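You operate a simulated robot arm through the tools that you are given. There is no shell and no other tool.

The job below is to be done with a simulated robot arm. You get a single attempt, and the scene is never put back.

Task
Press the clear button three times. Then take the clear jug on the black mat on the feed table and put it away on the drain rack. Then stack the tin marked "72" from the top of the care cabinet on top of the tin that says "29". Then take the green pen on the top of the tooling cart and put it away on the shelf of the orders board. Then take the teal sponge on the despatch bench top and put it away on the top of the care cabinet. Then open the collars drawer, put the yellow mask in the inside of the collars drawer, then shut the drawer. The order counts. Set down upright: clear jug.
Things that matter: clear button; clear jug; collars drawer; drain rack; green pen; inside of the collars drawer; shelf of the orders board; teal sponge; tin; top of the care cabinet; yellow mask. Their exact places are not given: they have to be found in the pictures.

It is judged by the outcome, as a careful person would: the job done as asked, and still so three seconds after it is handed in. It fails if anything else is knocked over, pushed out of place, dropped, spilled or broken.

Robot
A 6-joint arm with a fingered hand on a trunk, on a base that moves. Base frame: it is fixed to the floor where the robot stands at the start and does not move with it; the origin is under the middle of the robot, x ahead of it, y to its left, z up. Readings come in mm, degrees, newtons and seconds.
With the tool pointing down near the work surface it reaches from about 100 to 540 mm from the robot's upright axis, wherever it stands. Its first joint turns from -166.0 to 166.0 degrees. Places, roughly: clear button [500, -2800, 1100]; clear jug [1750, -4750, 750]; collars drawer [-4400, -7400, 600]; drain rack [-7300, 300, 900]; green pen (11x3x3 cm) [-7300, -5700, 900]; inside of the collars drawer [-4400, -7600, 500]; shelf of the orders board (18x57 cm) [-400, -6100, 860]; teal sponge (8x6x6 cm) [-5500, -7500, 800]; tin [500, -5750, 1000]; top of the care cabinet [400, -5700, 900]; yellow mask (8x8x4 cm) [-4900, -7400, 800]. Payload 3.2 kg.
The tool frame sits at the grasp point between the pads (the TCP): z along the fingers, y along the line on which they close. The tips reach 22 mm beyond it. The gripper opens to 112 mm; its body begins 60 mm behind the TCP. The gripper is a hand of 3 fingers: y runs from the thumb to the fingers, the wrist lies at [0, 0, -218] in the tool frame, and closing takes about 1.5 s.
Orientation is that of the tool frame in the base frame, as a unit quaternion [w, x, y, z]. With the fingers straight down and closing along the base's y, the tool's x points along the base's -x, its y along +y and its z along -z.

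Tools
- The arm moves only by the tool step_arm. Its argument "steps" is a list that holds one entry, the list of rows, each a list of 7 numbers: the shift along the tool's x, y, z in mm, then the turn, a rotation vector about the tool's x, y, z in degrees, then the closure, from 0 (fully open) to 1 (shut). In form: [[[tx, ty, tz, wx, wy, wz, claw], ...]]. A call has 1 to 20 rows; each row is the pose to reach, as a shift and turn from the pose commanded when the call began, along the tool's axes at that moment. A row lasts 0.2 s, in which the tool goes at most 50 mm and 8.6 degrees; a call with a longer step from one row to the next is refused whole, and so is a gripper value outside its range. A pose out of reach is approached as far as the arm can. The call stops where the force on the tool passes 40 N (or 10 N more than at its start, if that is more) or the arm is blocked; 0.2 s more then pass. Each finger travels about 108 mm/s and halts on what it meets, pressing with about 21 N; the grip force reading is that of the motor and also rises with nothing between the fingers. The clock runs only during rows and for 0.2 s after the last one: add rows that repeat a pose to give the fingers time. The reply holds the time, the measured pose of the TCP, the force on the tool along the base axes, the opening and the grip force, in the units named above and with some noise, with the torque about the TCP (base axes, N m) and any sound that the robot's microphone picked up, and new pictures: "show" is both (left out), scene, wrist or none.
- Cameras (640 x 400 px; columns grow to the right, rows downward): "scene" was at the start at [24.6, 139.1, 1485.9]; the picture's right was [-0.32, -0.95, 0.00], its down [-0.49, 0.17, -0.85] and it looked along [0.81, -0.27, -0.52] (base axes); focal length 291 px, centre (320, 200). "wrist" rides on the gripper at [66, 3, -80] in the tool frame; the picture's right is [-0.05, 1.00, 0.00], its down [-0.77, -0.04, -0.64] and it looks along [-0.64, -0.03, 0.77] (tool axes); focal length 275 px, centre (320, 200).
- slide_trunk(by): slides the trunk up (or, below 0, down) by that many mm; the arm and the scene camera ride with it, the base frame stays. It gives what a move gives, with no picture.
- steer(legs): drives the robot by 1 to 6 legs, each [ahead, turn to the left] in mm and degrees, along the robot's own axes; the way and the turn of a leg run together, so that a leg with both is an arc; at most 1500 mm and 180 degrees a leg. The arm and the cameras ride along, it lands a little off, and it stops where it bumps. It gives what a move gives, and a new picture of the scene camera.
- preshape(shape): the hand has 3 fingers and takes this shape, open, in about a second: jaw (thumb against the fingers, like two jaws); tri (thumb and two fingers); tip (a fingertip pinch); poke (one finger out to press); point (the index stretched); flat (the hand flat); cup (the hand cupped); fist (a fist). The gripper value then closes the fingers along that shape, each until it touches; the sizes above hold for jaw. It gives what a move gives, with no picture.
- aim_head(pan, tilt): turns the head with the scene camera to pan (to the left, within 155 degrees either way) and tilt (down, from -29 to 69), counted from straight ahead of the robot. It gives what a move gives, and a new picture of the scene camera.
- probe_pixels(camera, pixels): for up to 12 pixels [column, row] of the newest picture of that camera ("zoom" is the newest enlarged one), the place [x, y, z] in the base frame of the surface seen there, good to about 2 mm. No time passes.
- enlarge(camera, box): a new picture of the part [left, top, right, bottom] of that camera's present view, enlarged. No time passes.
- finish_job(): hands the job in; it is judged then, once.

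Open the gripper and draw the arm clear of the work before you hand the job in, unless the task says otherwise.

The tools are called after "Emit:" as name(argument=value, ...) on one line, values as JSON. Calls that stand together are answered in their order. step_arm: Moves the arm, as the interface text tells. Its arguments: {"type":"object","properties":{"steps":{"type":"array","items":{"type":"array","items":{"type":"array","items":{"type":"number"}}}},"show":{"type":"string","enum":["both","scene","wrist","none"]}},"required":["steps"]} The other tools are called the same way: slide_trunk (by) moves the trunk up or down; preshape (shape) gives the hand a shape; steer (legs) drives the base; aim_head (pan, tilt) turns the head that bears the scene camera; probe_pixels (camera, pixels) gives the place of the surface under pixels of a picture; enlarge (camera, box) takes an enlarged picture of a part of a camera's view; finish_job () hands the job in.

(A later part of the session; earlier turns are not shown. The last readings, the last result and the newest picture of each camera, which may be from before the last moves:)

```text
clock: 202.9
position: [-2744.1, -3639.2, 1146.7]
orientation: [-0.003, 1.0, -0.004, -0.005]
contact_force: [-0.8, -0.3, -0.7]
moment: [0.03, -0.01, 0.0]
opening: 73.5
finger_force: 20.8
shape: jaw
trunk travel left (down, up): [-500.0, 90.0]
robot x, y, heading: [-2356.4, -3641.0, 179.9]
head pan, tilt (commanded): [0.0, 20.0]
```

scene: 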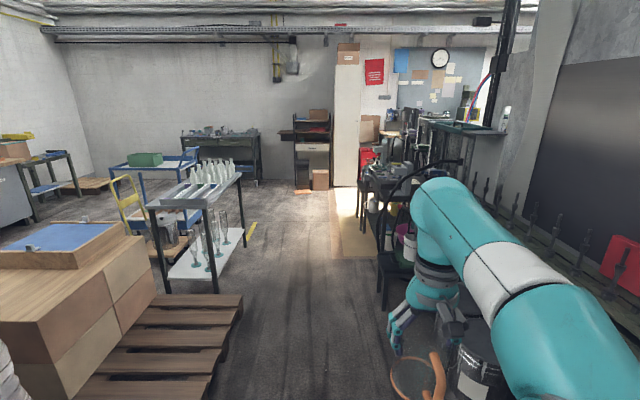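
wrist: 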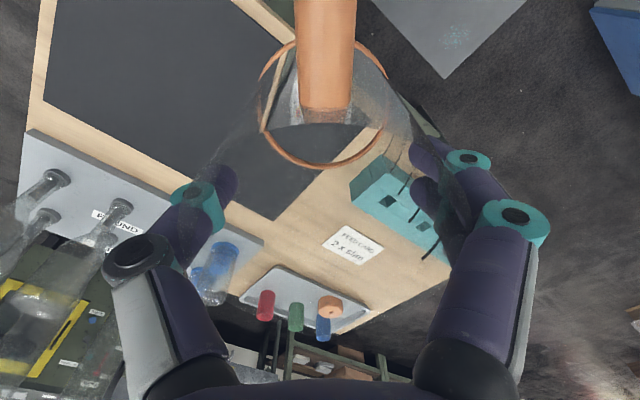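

I'm at (-2356,-3641). I enlarge ahead and look right to find the way north around the west end of the machine.

Emit:
enlarge(camera="scene", box=[240, 60, 480, 260])

Emit:
probe_pixels(camera="scene", pixels=[[345, 240], [345, 185], [370, 255], [335, 215], [300, 230], [380, 305], [330, 190], [415, 175], [240, 300], [380, 195], [245, 240], [320, 188]])

```text
2.00 times, centred on (360, 160) of scene
```

zoom: 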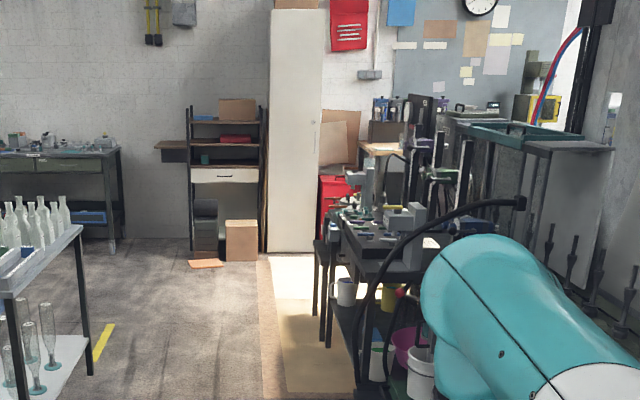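

```text
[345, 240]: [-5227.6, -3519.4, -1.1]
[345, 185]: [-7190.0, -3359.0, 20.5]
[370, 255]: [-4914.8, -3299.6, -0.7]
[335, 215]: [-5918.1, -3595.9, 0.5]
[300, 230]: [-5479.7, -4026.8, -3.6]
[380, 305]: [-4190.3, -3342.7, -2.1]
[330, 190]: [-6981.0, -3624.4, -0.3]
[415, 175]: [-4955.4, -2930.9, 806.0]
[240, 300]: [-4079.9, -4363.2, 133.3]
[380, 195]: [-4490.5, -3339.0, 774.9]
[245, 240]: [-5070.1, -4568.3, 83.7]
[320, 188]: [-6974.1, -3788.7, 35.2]
```

Between the black station (y≥-3340) and the bottle trolley (y≤-4363) there's about 1 m. I drive through at y≈-3850 to x≈-5400.

Emit:
steer(legs=[[0, 6], [1500, 0], [0, -3], [1500, 0]])

Emit:
aim_head(pan=-50, tilt=20)

```text
clock: 218.3
position: [-5729.1, -3850.5, 1146.2]
orientation: [-0.002, 1.0, 0.011, -0.006]
contact_force: [0.0, -0.9, -0.2]
moment: [0.0, -0.01, -0.02]
opening: 73.8
finger_force: 20.7
shape: jaw
trunk travel left (down, up): [-500.0, 90.0]
robot x, y, heading: [-5341.7, -3844.1, -178.5]
head pan, tilt (commanded): [0.0, 20.0]
```

scene: 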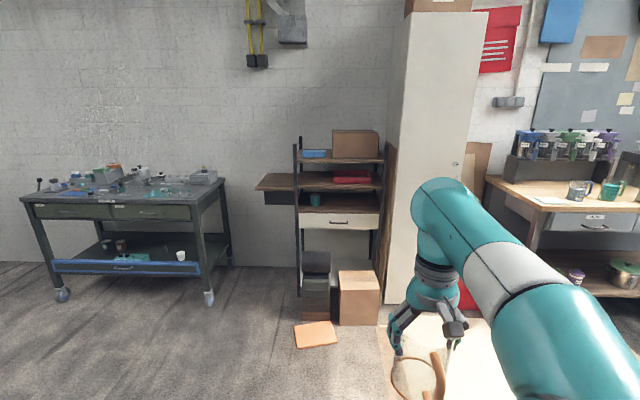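

```text
clock: 219.4
position: [-5729.8, -3851.2, 1146.9]
orientation: [-0.003, 1.0, 0.011, -0.006]
contact_force: [-0.4, 0.1, -0.7]
moment: [-0.01, 0.06, 0.0]
opening: 73.6
finger_force: 20.7
shape: jaw
trunk travel left (down, up): [-500.0, 90.0]
robot x, y, heading: [-5339.8, -3840.5, -178.3]
head pan, tilt (commanded): [-50.0, 20.0]
```

scene: 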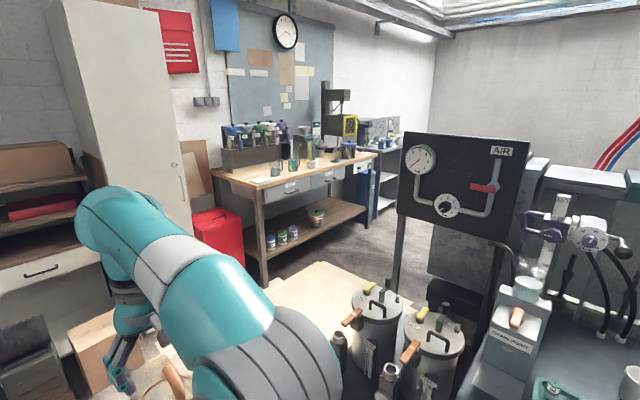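

North passage seems to lie between the wooden bench at left and the AIR panel at right. I probe these to plan.

Emit:
probe_pixels(camera="scene", pixels=[[265, 285], [360, 228], [400, 290], [400, 200], [395, 205], [378, 215], [300, 295], [440, 300], [330, 340], [430, 60], [385, 140], [370, 260]])

Emit:
enlarge(camera="scene", box=[300, 80, 460, 220])

```text
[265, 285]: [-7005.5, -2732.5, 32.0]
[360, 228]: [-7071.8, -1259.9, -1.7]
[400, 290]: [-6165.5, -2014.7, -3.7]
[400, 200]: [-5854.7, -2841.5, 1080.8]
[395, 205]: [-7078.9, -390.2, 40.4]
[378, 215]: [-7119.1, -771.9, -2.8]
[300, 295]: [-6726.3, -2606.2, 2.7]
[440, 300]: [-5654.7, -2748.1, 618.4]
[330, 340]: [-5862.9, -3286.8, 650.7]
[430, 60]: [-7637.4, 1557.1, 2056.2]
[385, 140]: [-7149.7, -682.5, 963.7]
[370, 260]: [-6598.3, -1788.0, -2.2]
```

```text
2.86 times, centred on (380, 150) of scene
```

zoom: 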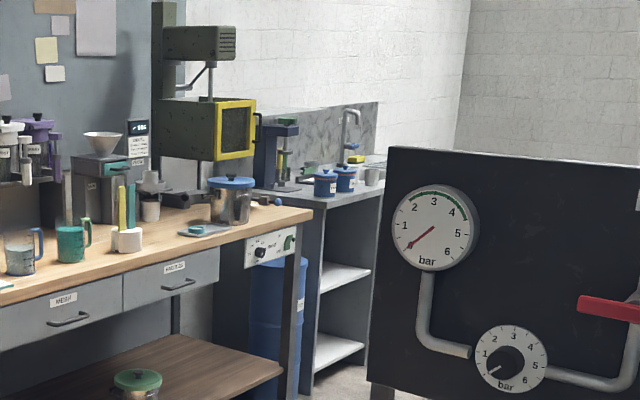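

The passage between bench front (x≈-7000) and AIR panel (x≈-5855) is ~1.1 m wide. I drive to x≈-6430, turn north and proceed to y≈-2000 first.

Emit:
steer(legs=[[1085, 0], [0, -91.7], [1500, 0]])

Emit:
aim_head(pan=25, tilt=25)

```text
clock: 236.1
position: [-6380.1, -1939.0, 1146.1]
orientation: [0.006, -0.703, 0.711, 0.002]
contact_force: [0.1, -0.3, -0.5]
moment: [-0.02, -0.02, 0.01]
opening: 73.3
finger_force: 21.1
shape: jaw
trunk travel left (down, up): [-500.0, 90.0]
robot x, y, heading: [-6387.0, -2328.9, 89.7]
head pan, tilt (commanded): [-50.0, 20.0]
```

scene: 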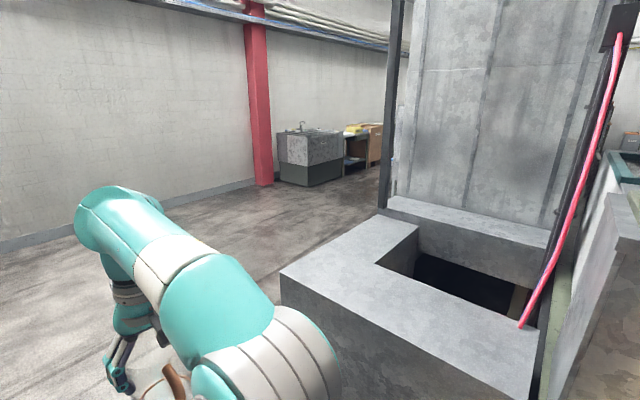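

```text
clock: 237.5
position: [-6379.8, -1939.2, 1146.2]
orientation: [0.006, -0.703, 0.711, 0.002]
contact_force: [0.3, 0.0, -1.4]
moment: [0.05, 0.04, 0.02]
opening: 73.7
finger_force: 20.8
shape: jaw
trunk travel left (down, up): [-500.0, 90.0]
robot x, y, heading: [-6380.1, -2327.2, 89.6]
head pan, tilt (commanded): [25.0, 25.0]
```

scene: 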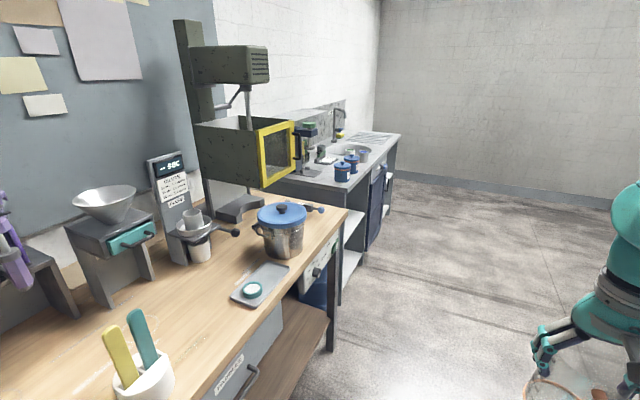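

I see the sink counter with a ridged drain rack at (370,138) beyond. I drive north to y≈-600 and look at it.

Emit:
steer(legs=[[1500, 0], [400, 0]])

Emit:
aim_head(pan=55, tilt=35)

```text
clock: 247.1
position: [-6322.4, -33.0, 1146.5]
orientation: [0.006, -0.693, 0.721, 0.002]
contact_force: [0.0, 0.5, -0.7]
moment: [-0.03, -0.01, 0.02]
opening: 74.0
finger_force: 20.9
shape: jaw
trunk travel left (down, up): [-500.0, 90.0]
robot x, y, heading: [-6335.4, -419.0, 88.2]
head pan, tilt (commanded): [25.0, 25.0]
```

scene: 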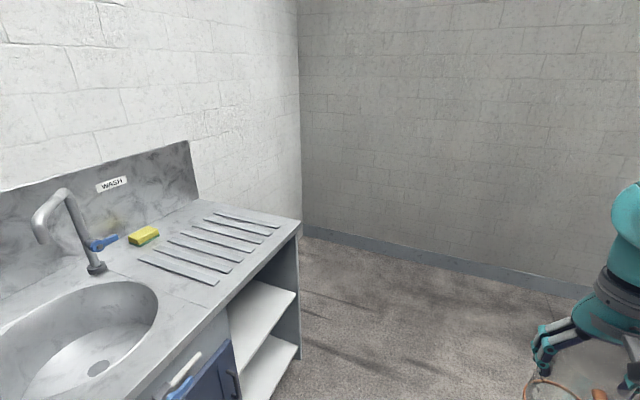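

```text
clock: 248.1
position: [-6322.4, -33.3, 1146.4]
orientation: [0.007, -0.693, 0.721, 0.002]
contact_force: [-0.3, -1.1, -0.6]
moment: [-0.01, 0.02, 0.0]
opening: 73.7
finger_force: 20.8
shape: jaw
trunk travel left (down, up): [-500.0, 90.0]
robot x, y, heading: [-6334.3, -422.7, 88.0]
head pan, tilt (commanded): [55.0, 35.0]
```

scene: 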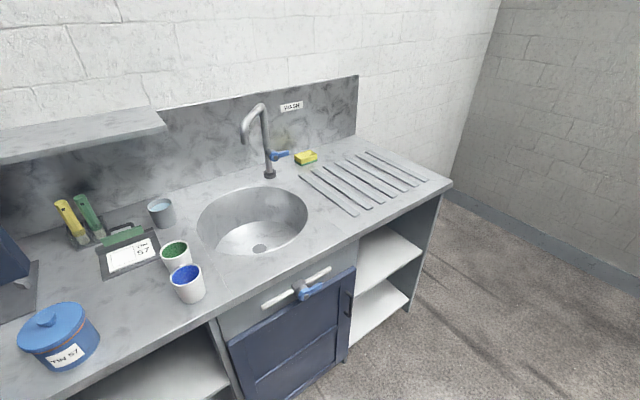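

The drain rack is the set of ridges around (360,182). I probe ridges and counter edges.

Emit:
probe_pixels(camera="scene", pixels=[[303, 175], [355, 214], [345, 182], [372, 182], [425, 178], [370, 152], [330, 190], [450, 185], [360, 235], [305, 158], [390, 170], [355, 190]])

Emit:
enlarge(camera="scene", box=[280, 120, 460, 240])

```text
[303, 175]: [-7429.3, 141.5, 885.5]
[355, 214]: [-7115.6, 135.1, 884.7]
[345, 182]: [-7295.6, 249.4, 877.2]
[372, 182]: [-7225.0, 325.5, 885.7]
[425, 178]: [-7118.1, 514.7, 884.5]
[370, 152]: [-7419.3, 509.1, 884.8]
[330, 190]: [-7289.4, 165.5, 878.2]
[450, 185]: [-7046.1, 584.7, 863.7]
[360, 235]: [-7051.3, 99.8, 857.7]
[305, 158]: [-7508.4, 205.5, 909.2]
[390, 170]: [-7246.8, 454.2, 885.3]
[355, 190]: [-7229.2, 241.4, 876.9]
```

```text
3.33 times, centred on (370, 180) of scene
```

zoom: 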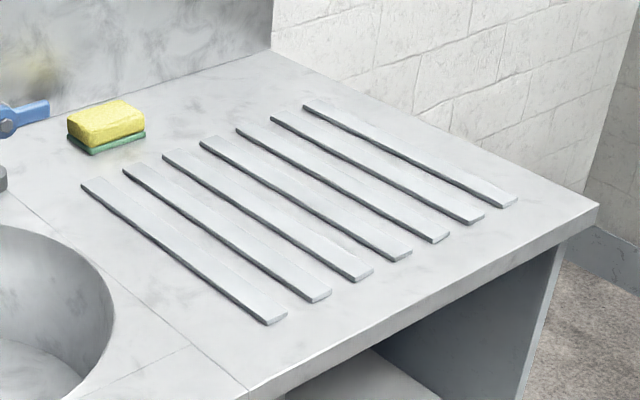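

Ridges run along x (-7430…-7115), tops z≈885, at y≈138…512 with 62 mm pitch. I'll set the jug centred between the ridges at y≈262 and 325 (y≈294, x≈-7185). I drive up to y≈294 and turn to face the counter.

Emit:
steer(legs=[[715, 0], [0, 92], [280, 0]])

Emit:
aim_head(pan=0, tilt=40)

```text
clock: 257.5
position: [-6975.2, 317.8, 1146.1]
orientation: [-0.003, 1.0, -0.01, -0.006]
contact_force: [-0.8, 0.3, -0.6]
moment: [0.02, 0.01, -0.03]
opening: 73.8
finger_force: 21.5
shape: jaw
trunk travel left (down, up): [-500.0, 90.0]
robot x, y, heading: [-6586.8, 310.6, 179.3]
head pan, tilt (commanded): [55.0, 35.0]
```

scene: 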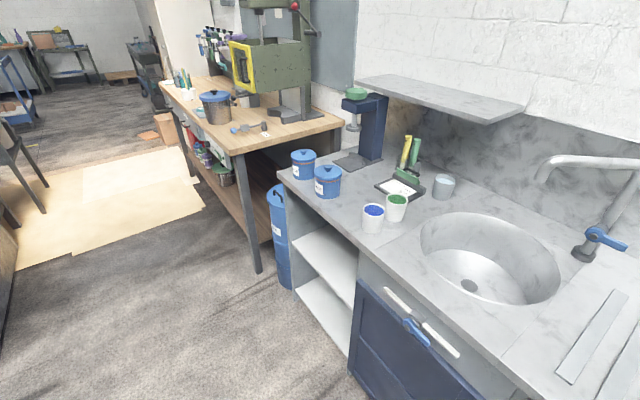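

```text
clock: 258.7
position: [-6974.2, 318.8, 1146.0]
orientation: [-0.003, 1.0, -0.01, -0.006]
contact_force: [0.0, 0.4, -1.0]
moment: [0.02, 0.02, 0.03]
opening: 73.5
finger_force: 20.9
shape: jaw
trunk travel left (down, up): [-500.0, 90.0]
robot x, y, heading: [-6585.6, 316.5, 179.0]
head pan, tilt (commanded): [0.0, 40.0]
```

scene: 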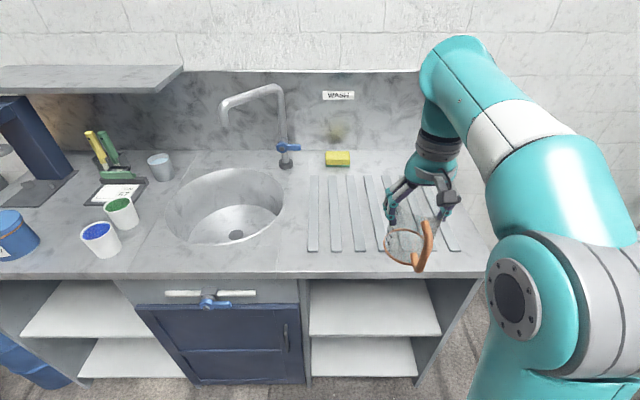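

I move 85 mm closer and re-probe the ridges from this straight-on view.

Emit:
steer(legs=[[85, 0]])

Emit:
enlarge(camera="scene", box=[280, 160, 500, 290])

```text
clock: 259.8
position: [-7058.8, 320.1, 1145.5]
orientation: [-0.003, 1.0, -0.008, -0.005]
contact_force: [-0.8, -0.6, -0.6]
moment: [0.02, 0.02, -0.02]
opening: 73.7
finger_force: 20.7
shape: jaw
trunk travel left (down, up): [-500.0, 90.0]
robot x, y, heading: [-6668.1, 316.4, 179.2]
head pan, tilt (commanded): [0.0, 40.0]
```

scene: 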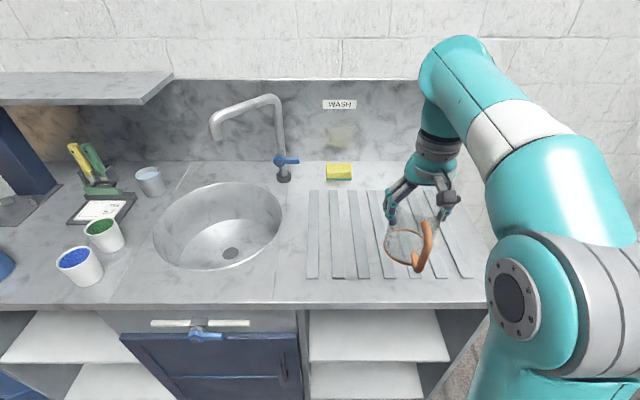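

```text
2.91 times, centred on (390, 225) of scene
```

zoom: 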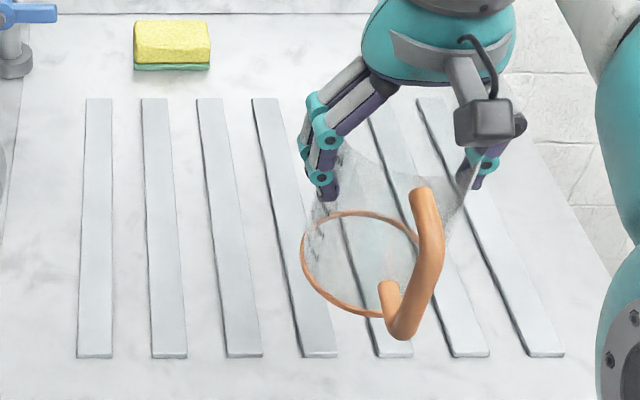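

Emit:
probe_pixels(camera="zoom", pixels=[[95, 330], [168, 330], [242, 330], [317, 330], [390, 352], [466, 340], [540, 340], [205, 330], [280, 330], [95, 110]])

```text
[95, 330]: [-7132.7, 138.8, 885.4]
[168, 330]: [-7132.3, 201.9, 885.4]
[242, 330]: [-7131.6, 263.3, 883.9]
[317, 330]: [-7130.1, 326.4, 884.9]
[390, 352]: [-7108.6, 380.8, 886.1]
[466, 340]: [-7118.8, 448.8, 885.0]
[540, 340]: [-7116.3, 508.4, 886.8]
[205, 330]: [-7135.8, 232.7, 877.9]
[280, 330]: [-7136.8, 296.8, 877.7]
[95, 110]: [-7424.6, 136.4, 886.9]
```

Ridge pitch confirmed (263.5 and 326). I move the jug to above (-7185, 295) with its bottom ~25 mm above the ridges.

Emit:
step_arm(steps=[[[-30, 6, 20, 0, 0, 0, 1], [-60, 12, 45, 0, 0, 0, 1], [-90, 18, 75, 0, 0, 0, 1], [-115, 23, 105, 0, 0, 0, 1], [-126, 25, 133, 0, 0, 0, 1], [-126, 25, 133, 0, 0, 0, 1]]], show="both")

```text
clock: 261.2
position: [-7186.5, 297.0, 1015.0]
orientation: [-0.002, 1.0, -0.009, -0.006]
contact_force: [0.3, -0.7, -1.7]
moment: [-0.02, 0.01, 0.0]
opening: 73.2
finger_force: 21.1
shape: jaw
trunk travel left (down, up): [-500.0, 90.0]
robot x, y, heading: [-6672.0, 313.0, 179.6]
head pan, tilt (commanded): [0.0, 40.0]
```

scene: 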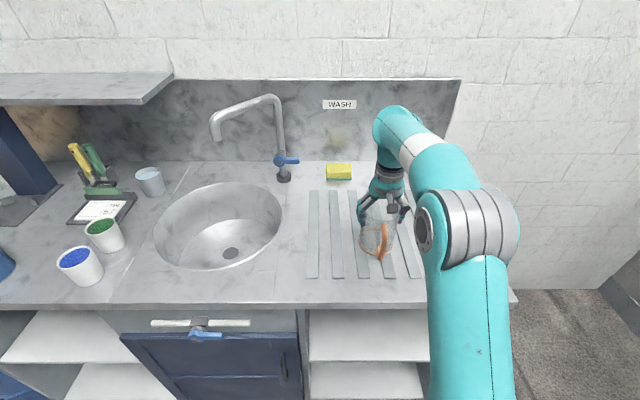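
wrist: 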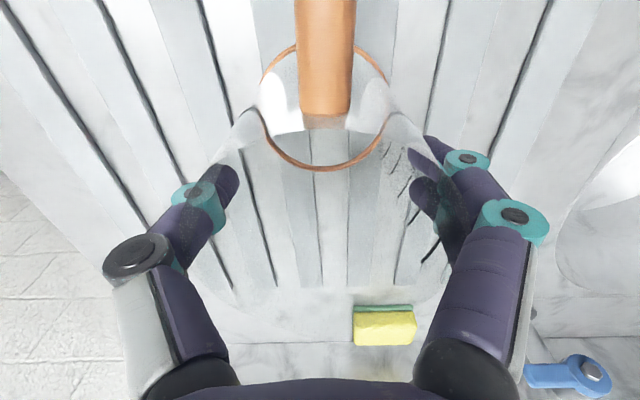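

The jug is over the rack between ridges. I lower 24 mm, then feel for contact.

Emit:
step_arm(steps=[[[0, 0, 10, 0, 0, 0, 1], [0, 0, 18, 0, 0, 0, 1], [0, 0, 24, 0, 0, 0, 1], [0, 0, 25, 0, 0, 0, 1]]], show="none")

Emit:
step_arm(steps=[[[0, 0, 2, 0, 0, 0, 1], [0, 0, 3, 0, 0, 0, 1]]], show="wrist")

```text
clock: 262.2
position: [-7186.0, 296.9, 988.9]
orientation: [-0.003, 1.0, -0.009, -0.005]
contact_force: [0.2, 0.6, -1.1]
moment: [-0.03, 0.0, 0.02]
opening: 73.4
finger_force: 21.1
shape: jaw
trunk travel left (down, up): [-500.0, 90.0]
robot x, y, heading: [-6670.3, 317.0, 179.0]
head pan, tilt (commanded): [0.0, 40.0]
```

```text
clock: 262.8
position: [-7185.3, 296.8, 986.3]
orientation: [-0.003, 1.0, -0.009, -0.006]
contact_force: [-0.8, -0.7, 0.6]
moment: [0.04, 0.0, 0.0]
opening: 73.3
finger_force: 20.9
shape: jaw
trunk travel left (down, up): [-500.0, 90.0]
robot x, y, heading: [-6671.7, 315.4, 179.2]
head pan, tilt (commanded): [0.0, 40.0]
```

wrist: 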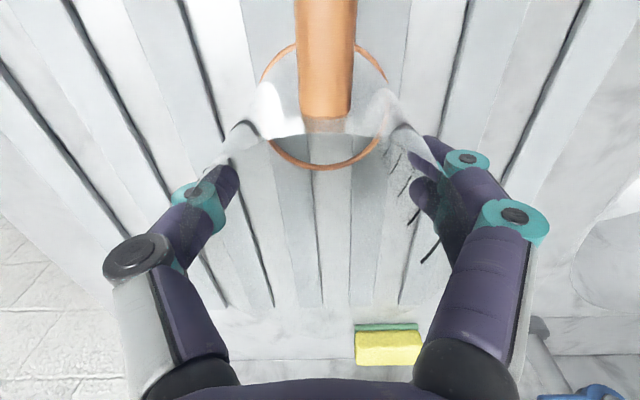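

Force went from -1.1 to +0.6 N, near contact; I lower 2 mm more to confirm.

Emit:
step_arm(steps=[[[0, 0, 1, 0, 0, 0, 1], [0, 0, 2, 0, 0, 0, 1]]], show="none")

```text
clock: 263.4
position: [-7186.3, 296.7, 983.7]
orientation: [-0.003, 1.0, -0.009, -0.006]
contact_force: [-1.1, -0.8, 4.6]
moment: [-0.01, 0.01, 0.01]
opening: 73.4
finger_force: 20.8
shape: jaw
trunk travel left (down, up): [-500.0, 90.0]
robot x, y, heading: [-6667.8, 314.8, 179.4]
head pan, tilt (commanded): [0.0, 40.0]
```

Contact is confirmed (4.6 N). I open the fingers gently, and check the jug stands before withdrawing.

Emit:
step_arm(steps=[[[0, 0, -1, 0, 0, 0, 0.3], [0, 0, -1, 0, 0, 0, 0.2], [0, 0, -1, 0, 0, 0, 0.1], [0, 0, -1, 0, 0, 0, 0], [0, 0, -1, 0, 0, 0, 0], [0, 0, -1, 0, 0, 0, 0]]], show="wrist")

```text
clock: 264.8
position: [-7185.5, 297.8, 984.6]
orientation: [-0.003, 1.0, -0.008, -0.006]
contact_force: [0.1, -0.3, 0.2]
moment: [0.0, 0.02, -0.02]
opening: 111.7
finger_force: 0.0
shape: jaw
trunk travel left (down, up): [-500.0, 90.0]
robot x, y, heading: [-6671.6, 315.3, 179.4]
head pan, tilt (commanded): [0.0, 40.0]
```

wrist: 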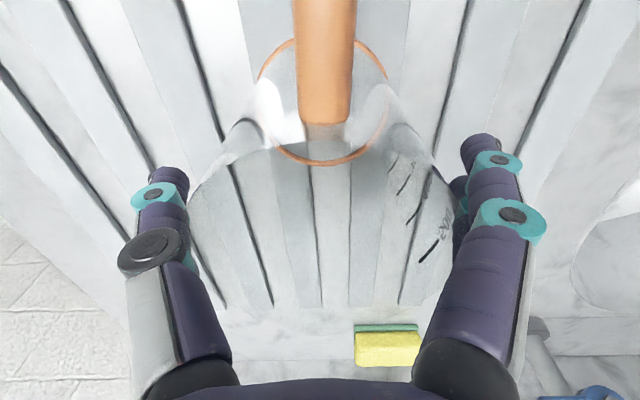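

Open at 112 mm and the jug stands. I lift straight up 160 mm, then draw the arm back.

Emit:
step_arm(steps=[[[0, 0, -10, 0, 0, 0, 0], [0, 0, -25, 0, 0, 0, 0], [0, 0, -45, 0, 0, 0, 0], [0, 0, -70, 0, 0, 0, 0], [0, 0, -100, 0, 0, 0, 0], [0, 0, -130, 0, 0, 0, 0], [30, 0, -160, 0, 0, 0, 0], [70, 0, -180, 0, 0, 0, 0], [110, 0, -190, 0, 0, 0, 0], [140, 0, -198, 0, 0, 0, 0]]], show="both")

Emit:
enlarge(camera="scene", box=[290, 150, 490, 290])

```text
clock: 267.0
position: [-7042.5, 293.2, 1182.6]
orientation: [-0.002, 1.0, -0.009, -0.006]
contact_force: [-0.1, -0.4, -0.4]
moment: [0.05, -0.01, 0.01]
opening: 111.9
finger_force: 0.1
shape: jaw
trunk travel left (down, up): [-500.0, 90.0]
robot x, y, heading: [-6672.5, 314.3, 179.3]
head pan, tilt (commanded): [0.0, 40.0]
```

scene: 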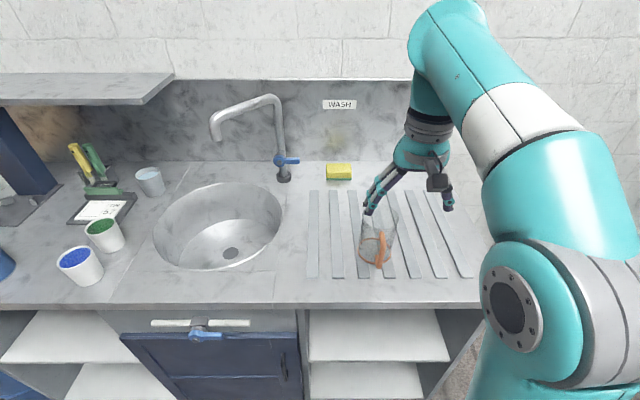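
wrist: 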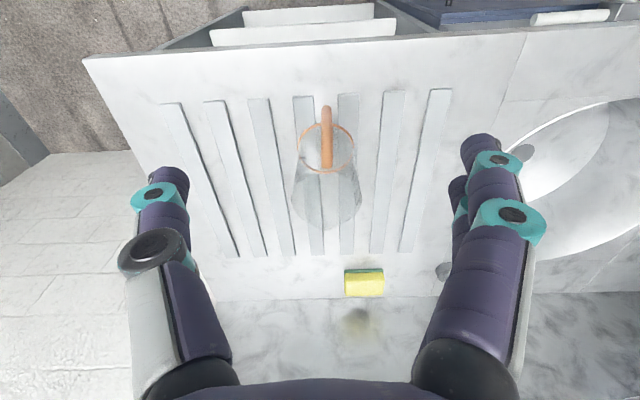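

```text
2.86 times, centred on (390, 220) of scene
```

zoom: 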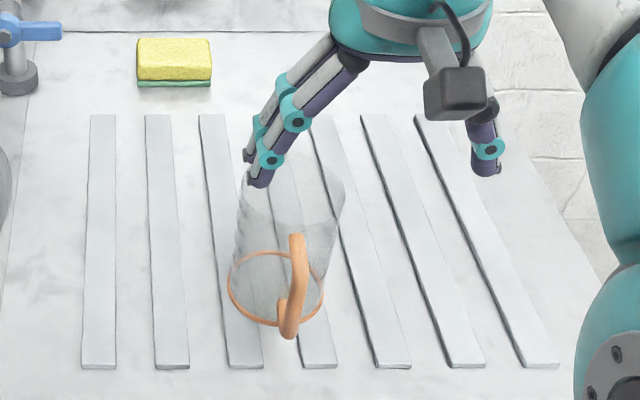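

The jug stands upright on the rack. Next the tins: I back off, turn south and return along the passage.

Emit:
steer(legs=[[-270, 0], [0, 91], [1500, 0]])

Emit:
aim_head(pan=0, tilt=25)

```text
clock: 279.6
position: [-6390.1, -1532.7, 1180.9]
orientation: [0.002, 0.711, 0.703, -0.005]
contact_force: [0.6, 0.1, -0.6]
moment: [0.04, 0.0, 0.03]
opening: 112.0
finger_force: 0.0
shape: jaw
trunk travel left (down, up): [-500.0, 90.0]
robot x, y, heading: [-6414.8, -1160.1, -90.0]
head pan, tilt (commanded): [0.0, 40.0]
```

scene: 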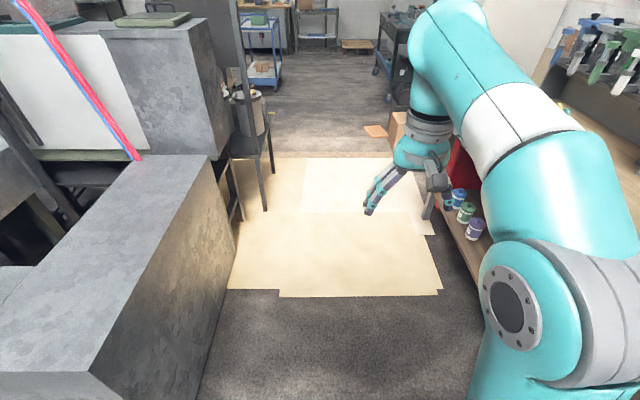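

```text
clock: 280.4
position: [-6390.3, -1534.6, 1181.8]
orientation: [0.002, 0.712, 0.702, -0.006]
contact_force: [-0.2, 0.1, 0.0]
moment: [-0.03, 0.03, -0.01]
opening: 111.7
finger_force: 0.2
shape: jaw
trunk travel left (down, up): [-500.0, 90.0]
robot x, y, heading: [-6411.2, -1161.4, -90.3]
head pan, tilt (commanded): [0.0, 25.0]
```

scene: 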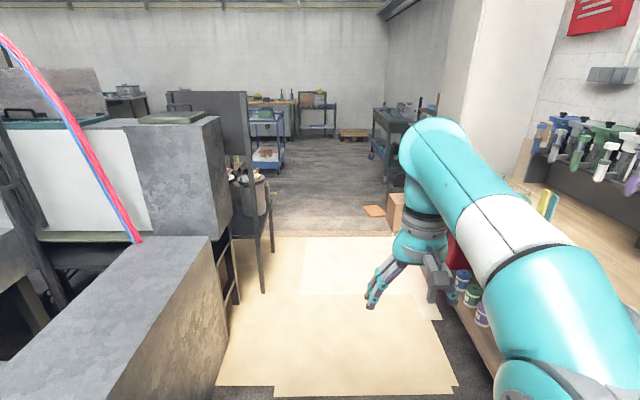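

Straight ahead is clear. I drive to y≈-3840, turn east and go along the lane.

Emit:
steer(legs=[[1500, 0], [1180, 0], [0, 90.3], [1500, 0], [1400, 0]])

```text
clock: 310.8
position: [-3235.5, -3960.0, 1183.2]
orientation: [0.005, 0.025, 1.0, -0.003]
contact_force: [-0.5, -0.3, 0.0]
moment: [0.04, -0.05, -0.02]
opening: 112.0
finger_force: 0.1
shape: jaw
trunk travel left (down, up): [-500.0, 90.0]
robot x, y, heading: [-3608.8, -3967.9, -2.4]
head pan, tilt (commanded): [0.0, 25.0]
```

scene: 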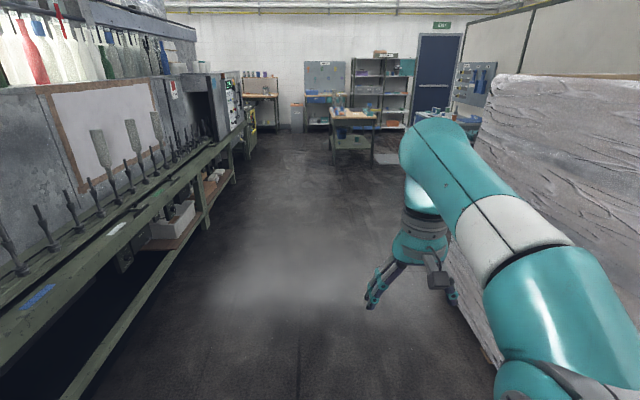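

I probe the pallet stack edge on the right before continuing.

Emit:
probe_pixels(camera="scene", pixels=[[490, 345], [455, 300], [495, 75], [375, 160], [240, 150]])

Emit:
steer(legs=[[0, 5], [1500, 0], [1500, 0], [500, 0]])

```text
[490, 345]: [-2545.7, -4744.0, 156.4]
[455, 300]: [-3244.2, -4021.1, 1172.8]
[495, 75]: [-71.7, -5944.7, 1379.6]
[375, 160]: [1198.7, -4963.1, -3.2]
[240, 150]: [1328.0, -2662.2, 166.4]
```

```text
clock: 328.3
position: [270.0, -3827.5, 1181.1]
orientation: [0.005, -0.012, 1.0, -0.003]
contact_force: [-0.4, 0.7, -0.4]
moment: [-0.03, -0.05, -0.03]
opening: 111.9
finger_force: 0.1
shape: jaw
trunk travel left (down, up): [-500.0, 90.0]
robot x, y, heading: [-106.2, -3869.3, 1.4]
head pan, tilt (commanded): [0.0, 25.0]
```

scene: 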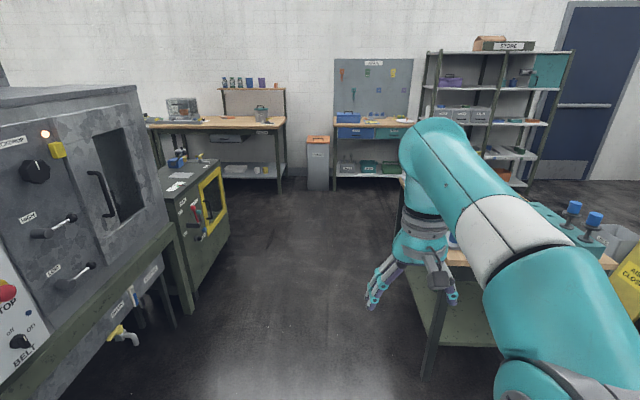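

I look right toward the care cabinet to read the tins.

Emit:
aim_head(pan=-75, tilt=25)

Emit:
enlarge(camera="scene", box=[160, 100, 480, 300])

```text
clock: 329.8
position: [268.3, -3826.8, 1181.6]
orientation: [0.006, -0.012, 1.0, -0.003]
contact_force: [-0.3, -0.3, -0.2]
moment: [-0.02, -0.01, -0.02]
opening: 111.9
finger_force: 0.0
shape: jaw
trunk travel left (down, up): [-500.0, 90.0]
robot x, y, heading: [-104.8, -3865.3, 1.7]
head pan, tilt (commanded): [-75.0, 25.0]
```

scene: 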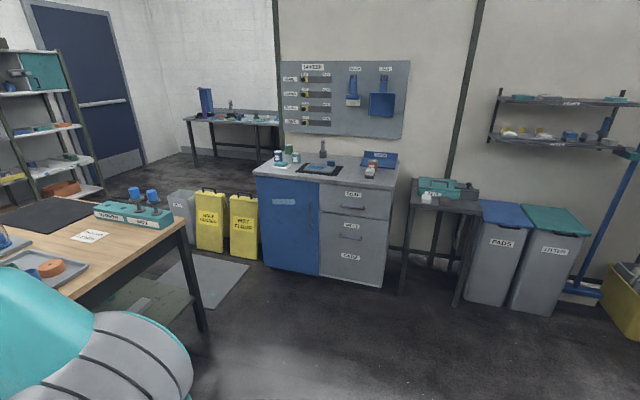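

```text
2.00 times, centred on (320, 200) of scene
```

zoom: 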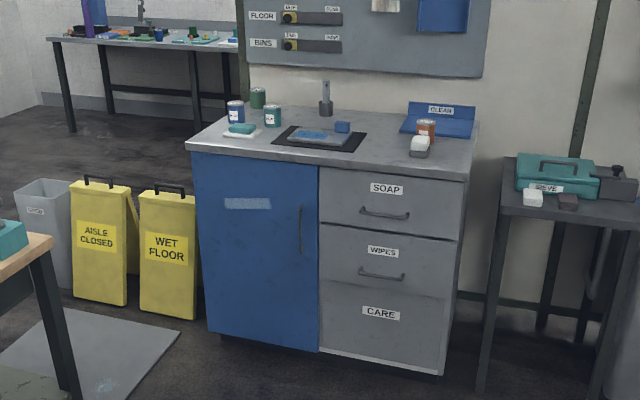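

I enlarge the tins on the cabinet top to try reading their labels.

Emit:
enlarge(camera="scene", box=[265, 140, 325, 178])

Emit:
enlarge(camera="scene", box=[345, 145, 405, 183])

Emit:
probe_pixels(camera="scene", pixels=[[255, 170], [390, 188], [278, 158], [289, 151], [296, 157], [372, 165], [385, 282], [262, 262], [320, 165], [250, 295], [410, 290], [205, 325]])

```text
10.53 times, centred on (295, 159) of scene
```

zoom: 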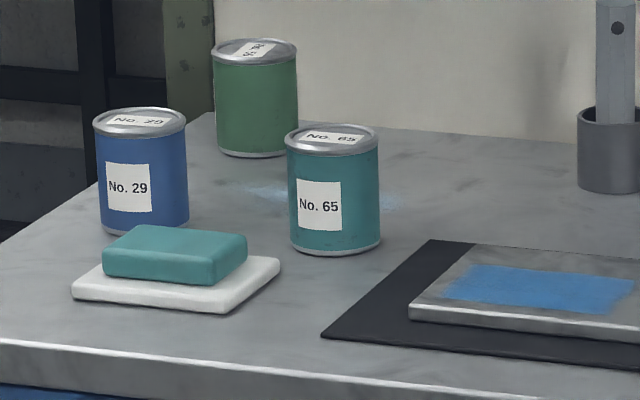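

```text
10.53 times, centred on (375, 164) of scene
```

zoom: 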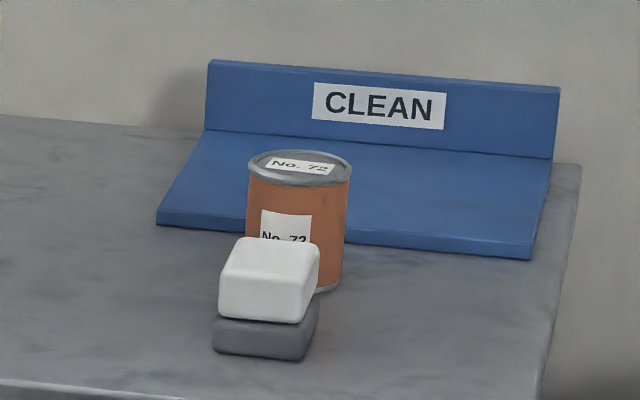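

```text
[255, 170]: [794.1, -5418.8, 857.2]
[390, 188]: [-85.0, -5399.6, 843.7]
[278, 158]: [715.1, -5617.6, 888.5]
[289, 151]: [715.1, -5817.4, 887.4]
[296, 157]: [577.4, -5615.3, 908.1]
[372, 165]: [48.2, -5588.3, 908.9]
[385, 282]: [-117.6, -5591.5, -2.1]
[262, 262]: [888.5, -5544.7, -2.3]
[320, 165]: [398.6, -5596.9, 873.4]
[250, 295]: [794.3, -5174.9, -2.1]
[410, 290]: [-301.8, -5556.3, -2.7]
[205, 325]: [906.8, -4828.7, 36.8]
```

The orange tin is No. 72 at about (47,-5620), the blue one No. 29 at about (715,-5640). I drive in front of tin 72, stopping short of the cabinet.

Emit:
steer(legs=[[155, 0], [0, -91.7], [1130, 0]])

Emit:
aim_head(pan=0, tilt=45)

```text
clock: 340.5
position: [92.7, -5378.6, 1181.3]
orientation: [0.002, 0.704, 0.71, -0.005]
contact_force: [0.6, -0.7, 0.5]
moment: [-0.02, 0.02, -0.01]
opening: 111.9
finger_force: 0.0
shape: jaw
trunk travel left (down, up): [-500.0, 90.0]
robot x, y, heading: [62.3, -5005.7, -89.1]
head pan, tilt (commanded): [-75.0, 25.0]
```

scene: 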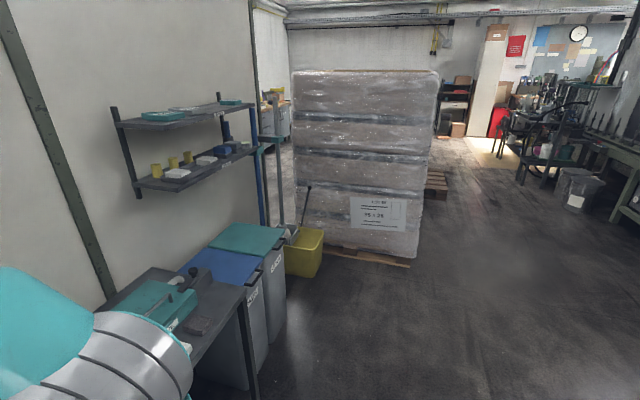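

```text
clock: 342.0
position: [93.1, -5379.3, 1182.2]
orientation: [0.003, 0.704, 0.711, -0.005]
contact_force: [0.6, 0.0, 0.6]
moment: [-0.01, 0.0, 0.01]
opening: 112.2
finger_force: 0.1
shape: jaw
trunk travel left (down, up): [-500.0, 90.0]
robot x, y, heading: [64.9, -5011.0, -89.3]
head pan, tilt (commanded): [0.0, 45.0]
```

scene: 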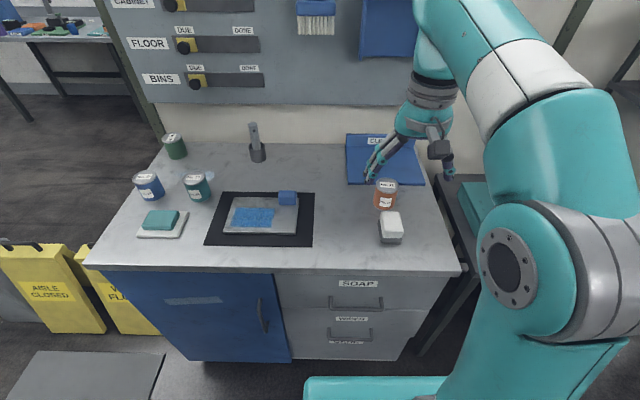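

The tin 72 is at (386,195) with the white sponge/block just in front (390,228). I enlarge and probe both.

Emit:
enlarge(camera="scene", box=[330, 120, 450, 260])

Emit:
enlarge(camera="wrist", box=[0, 0, 640, 400])

Emit:
probe_pixels(camera="scene", pixels=[[386, 183], [378, 195], [386, 205], [394, 195], [392, 218], [390, 236], [382, 220], [402, 220], [390, 243], [355, 190], [420, 270], [148, 177]])

```text
2.86 times, centred on (390, 190) of scene
```

zoom: 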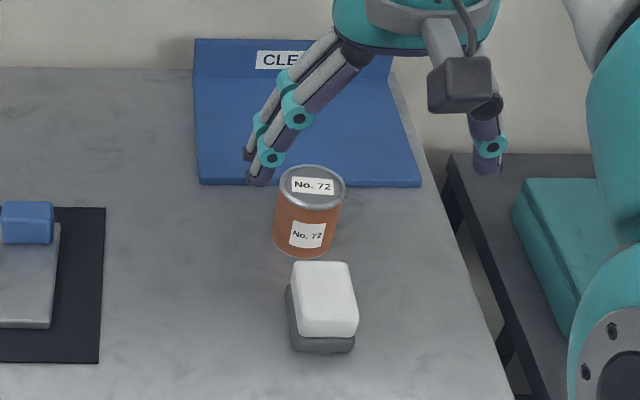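

```text
1.00 times, centred on (320, 200) of wrist (not enlarged: the box is as wide or as high as the picture)
```

zoom: 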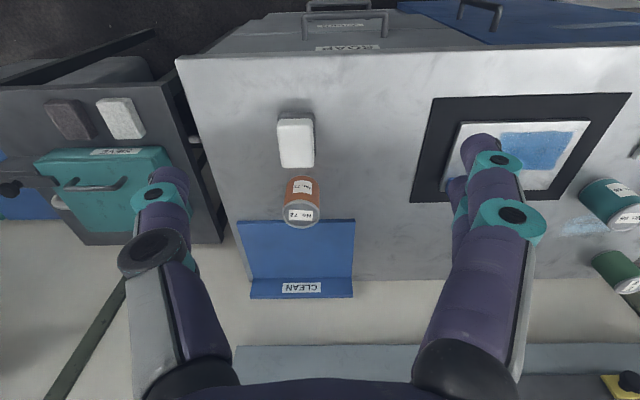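

```text
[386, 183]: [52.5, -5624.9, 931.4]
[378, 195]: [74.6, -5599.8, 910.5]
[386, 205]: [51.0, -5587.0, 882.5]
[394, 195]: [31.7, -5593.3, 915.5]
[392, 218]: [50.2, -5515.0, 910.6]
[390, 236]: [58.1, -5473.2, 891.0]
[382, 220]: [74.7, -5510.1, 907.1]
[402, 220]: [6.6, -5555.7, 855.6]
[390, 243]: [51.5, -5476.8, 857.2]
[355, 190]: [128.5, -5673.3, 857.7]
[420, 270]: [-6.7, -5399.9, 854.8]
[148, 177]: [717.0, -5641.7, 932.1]
```

I probe the rim of tin 72 and the sponge extents in the wrist view for the centre.

Emit:
probe_pixels(camera="wrist", pixels=[[302, 222], [302, 207], [288, 213], [317, 213], [302, 227], [302, 195], [279, 145], [314, 145], [296, 122], [296, 166], [302, 178]])

```text
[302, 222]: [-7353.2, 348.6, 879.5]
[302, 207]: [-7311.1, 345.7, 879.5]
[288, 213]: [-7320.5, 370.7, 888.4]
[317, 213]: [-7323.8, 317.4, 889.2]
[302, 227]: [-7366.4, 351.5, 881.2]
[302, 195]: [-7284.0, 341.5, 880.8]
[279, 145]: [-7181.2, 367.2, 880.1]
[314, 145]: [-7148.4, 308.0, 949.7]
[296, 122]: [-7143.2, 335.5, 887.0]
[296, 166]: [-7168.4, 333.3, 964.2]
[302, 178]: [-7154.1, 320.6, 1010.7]
```

The probe used an older wrist picture. I drive 95 mm closer and take a fresh wrist picture.

Emit:
steer(legs=[[95, 0]])

Emit:
step_arm(steps=[[[60, 0, 0, 0, 0, 0, 0], [60, 0, 0, 0, 0, 0, 0]]], show="wrist")

```text
clock: 343.1
position: [93.8, -5474.1, 1181.1]
orientation: [0.002, 0.704, 0.71, -0.006]
contact_force: [0.6, -0.2, 0.7]
moment: [0.02, 0.01, -0.01]
opening: 111.8
finger_force: 0.1
shape: jaw
trunk travel left (down, up): [-500.0, 90.0]
robot x, y, heading: [62.0, -5103.2, -89.2]
head pan, tilt (commanded): [0.0, 45.0]
```

scene: 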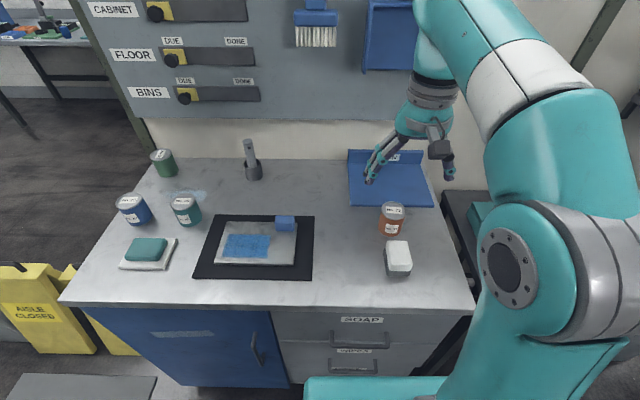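

```text
refused: row 1 steps farther than a row can; nothing moved
```

I request a null step for the wrist picture.

Emit:
step_arm(steps=[[[0, 0, 0, 0, 0, 0, 0]]], show="wrist")

```text
clock: 343.5
position: [95.1, -5473.4, 1181.2]
orientation: [0.003, 0.704, 0.711, -0.006]
contact_force: [-0.5, -1.1, 0.3]
moment: [0.0, -0.03, -0.04]
opening: 111.9
finger_force: 0.1
shape: jaw
trunk travel left (down, up): [-500.0, 90.0]
robot x, y, heading: [63.3, -5102.0, -89.0]
head pan, tilt (commanded): [0.0, 45.0]
```

wrist: 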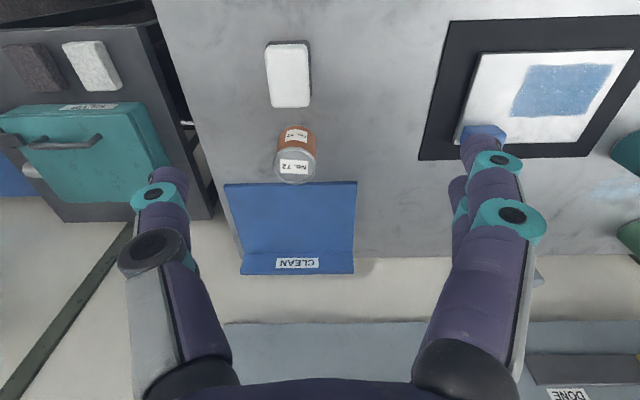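

Emit:
probe_pixels(camera="wrist", pixels=[[295, 165], [278, 167], [314, 167], [295, 151], [295, 180], [267, 75], [308, 75], [288, 47], [290, 105], [296, 135], [225, 186], [355, 186]])

Emit:
enlarge(camera="wrist", box=[200, 30, 400, 200])

```text
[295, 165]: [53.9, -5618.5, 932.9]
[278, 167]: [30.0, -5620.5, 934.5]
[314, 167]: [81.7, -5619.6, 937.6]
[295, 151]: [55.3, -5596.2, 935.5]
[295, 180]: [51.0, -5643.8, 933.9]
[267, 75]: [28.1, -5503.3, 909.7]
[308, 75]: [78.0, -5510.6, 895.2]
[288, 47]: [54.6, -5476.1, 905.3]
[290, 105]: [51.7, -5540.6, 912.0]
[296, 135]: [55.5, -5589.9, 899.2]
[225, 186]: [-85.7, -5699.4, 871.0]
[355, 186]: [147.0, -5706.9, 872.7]
```

```text
2.35 times, centred on (300, 115) of wrist
```

zoom: 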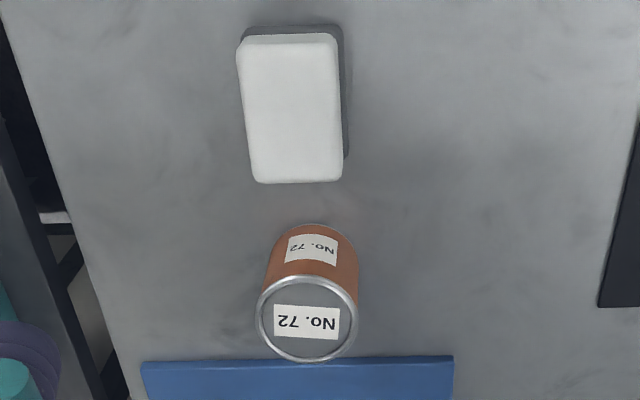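

Tin 72: centre (55,-5620), Ø≈52, z 857–934, with 50 mm gaps front and rear. I move above it at z≈1000 with closing along x.

Emit:
step_arm(steps=[[[-30, -8, 20, 0, 0, 0, 0], [-60, -16, 45, 0, 0, 0, 0], [-90, -24, 75, 0, 0, 0, 0], [-120, -32, 110, 0, 0, 0, 0], [-140, -38, 145, 0, 0, 0, 0], [-147, -40, 180, 0, 0, 0, 0], [-147, -40, 180, 0, 0, 0, 0]]], show="wrist")

```text
clock: 345.1
position: [55.2, -5623.6, 1002.9]
orientation: [0.002, 0.703, 0.711, -0.006]
contact_force: [-0.3, -0.3, 0.0]
moment: [0.0, 0.02, 0.01]
opening: 112.2
finger_force: 0.0
shape: jaw
trunk travel left (down, up): [-500.0, 90.0]
robot x, y, heading: [63.2, -5104.2, -88.8]
head pan, tilt (commanded): [0.0, 45.0]
```

wrist: 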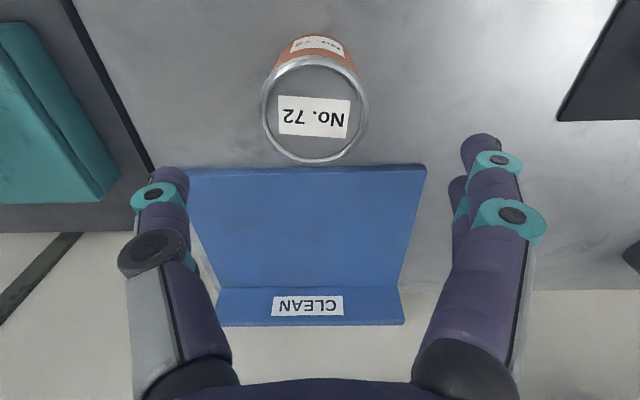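

Aligned well. I re-probe the rim for a fine centre before descending.

Emit:
probe_pixels(camera="wrist", pixels=[[265, 112], [366, 112], [316, 62], [316, 158], [316, 110]])

```text
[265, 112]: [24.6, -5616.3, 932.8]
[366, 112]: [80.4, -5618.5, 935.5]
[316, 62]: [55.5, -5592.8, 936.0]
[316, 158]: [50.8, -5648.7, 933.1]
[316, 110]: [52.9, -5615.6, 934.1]
```

Centre is (52.5,-5620.5); I adjust by (-2.5,+3) and descend to TCP z≈902.

Emit:
step_arm(steps=[[[3, -2.5, 20, 0, 0, 0, 0], [3, -2.5, 45, 0, 0, 0, 0], [3, -2.5, 70, 0, 0, 0, 0], [3, -2.5, 88, 0, 0, 0, 0], [3, -2.5, 100, 0, 0, 0, 0], [3, -2.5, 100, 0, 0, 0, 0]]], show="wrist")

```text
clock: 346.5
position: [50.4, -5621.3, 901.0]
orientation: [0.002, 0.704, 0.71, -0.005]
contact_force: [-0.8, -0.3, -0.1]
moment: [0.02, 0.02, -0.02]
opening: 111.9
finger_force: 0.1
shape: jaw
trunk travel left (down, up): [-500.0, 90.0]
robot x, y, heading: [62.0, -5101.9, -89.0]
head pan, tilt (commanded): [0.0, 45.0]
```

wrist: 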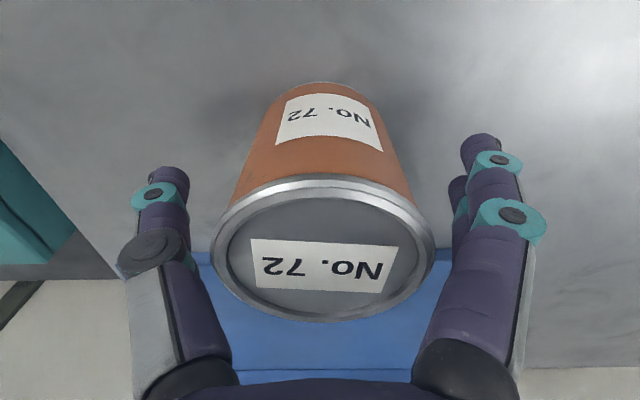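

The tin sits between thumb and fingers. I close to grip it.

Emit:
step_arm(steps=[[[0, 0, 0, 0, 0, 0, 0.2], [0, 0, 0, 0, 0, 0, 0.4], [0, 0, 0, 0, 0, 0, 0.6], [0, 0, 0, 0, 0, 0, 0.8], [0, 0, 0, 0, 0, 0, 1], [0, 0, 0, 0, 0, 0, 1], [0, 0, 0, 0, 0, 0, 1], [0, 0, 0, 0, 0, 0, 1]]], show="wrist")

```text
clock: 348.3
position: [50.0, -5622.1, 902.9]
orientation: [0.001, 0.704, 0.71, -0.005]
contact_force: [0.7, -0.2, -0.8]
moment: [0.0, -0.01, -0.04]
opening: 51.5
finger_force: 21.1
shape: jaw
trunk travel left (down, up): [-500.0, 90.0]
robot x, y, heading: [62.5, -5102.1, -88.8]
head pan, tilt (commanded): [0.0, 45.0]
```

wrist: 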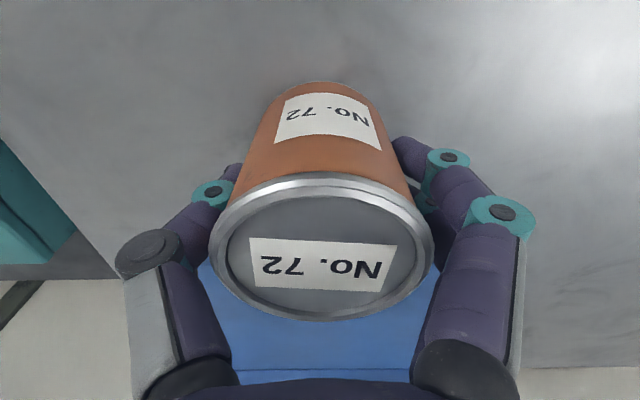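

Gripped at 51.5 mm. I lift straight up and retract toward the robot.

Emit:
step_arm(steps=[[[0, 0, -10, 0, 0, 0, 1], [0, 0, -35, 0, 0, 0, 1], [0, 0, -70, 0, 0, 0, 1], [0, 0, -110, 0, 0, 0, 1], [20, 4, -150, 0, 0, 0, 1], [55, 8, -185, 0, 0, 0, 1], [95, 10, -215, 0, 0, 0, 1], [130, 12, -245, 0, 0, 0, 1], [150, 12, -270, 0, 0, 0, 1]]], show="both")

```text
clock: 350.3
position: [64.7, -5468.0, 1175.4]
orientation: [0.003, 0.704, 0.71, -0.007]
contact_force: [0.4, -0.3, -1.6]
moment: [0.02, -0.02, 0.0]
opening: 51.8
finger_force: 21.5
shape: jaw
trunk travel left (down, up): [-500.0, 90.0]
robot x, y, heading: [61.1, -5100.3, -89.4]
head pan, tilt (commanded): [0.0, 45.0]
```

scene: 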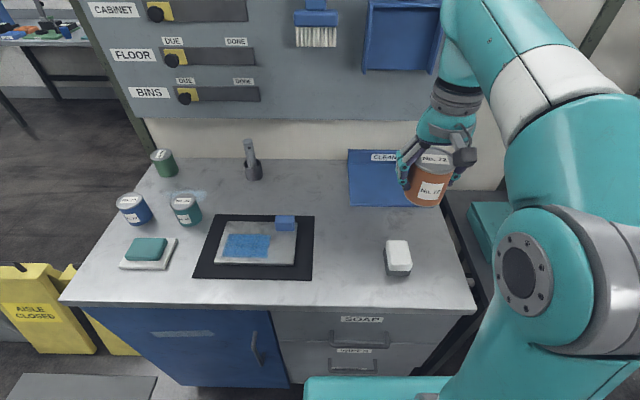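
wrist: 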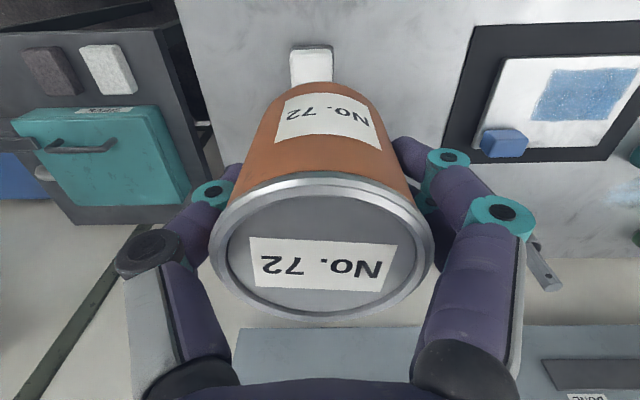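

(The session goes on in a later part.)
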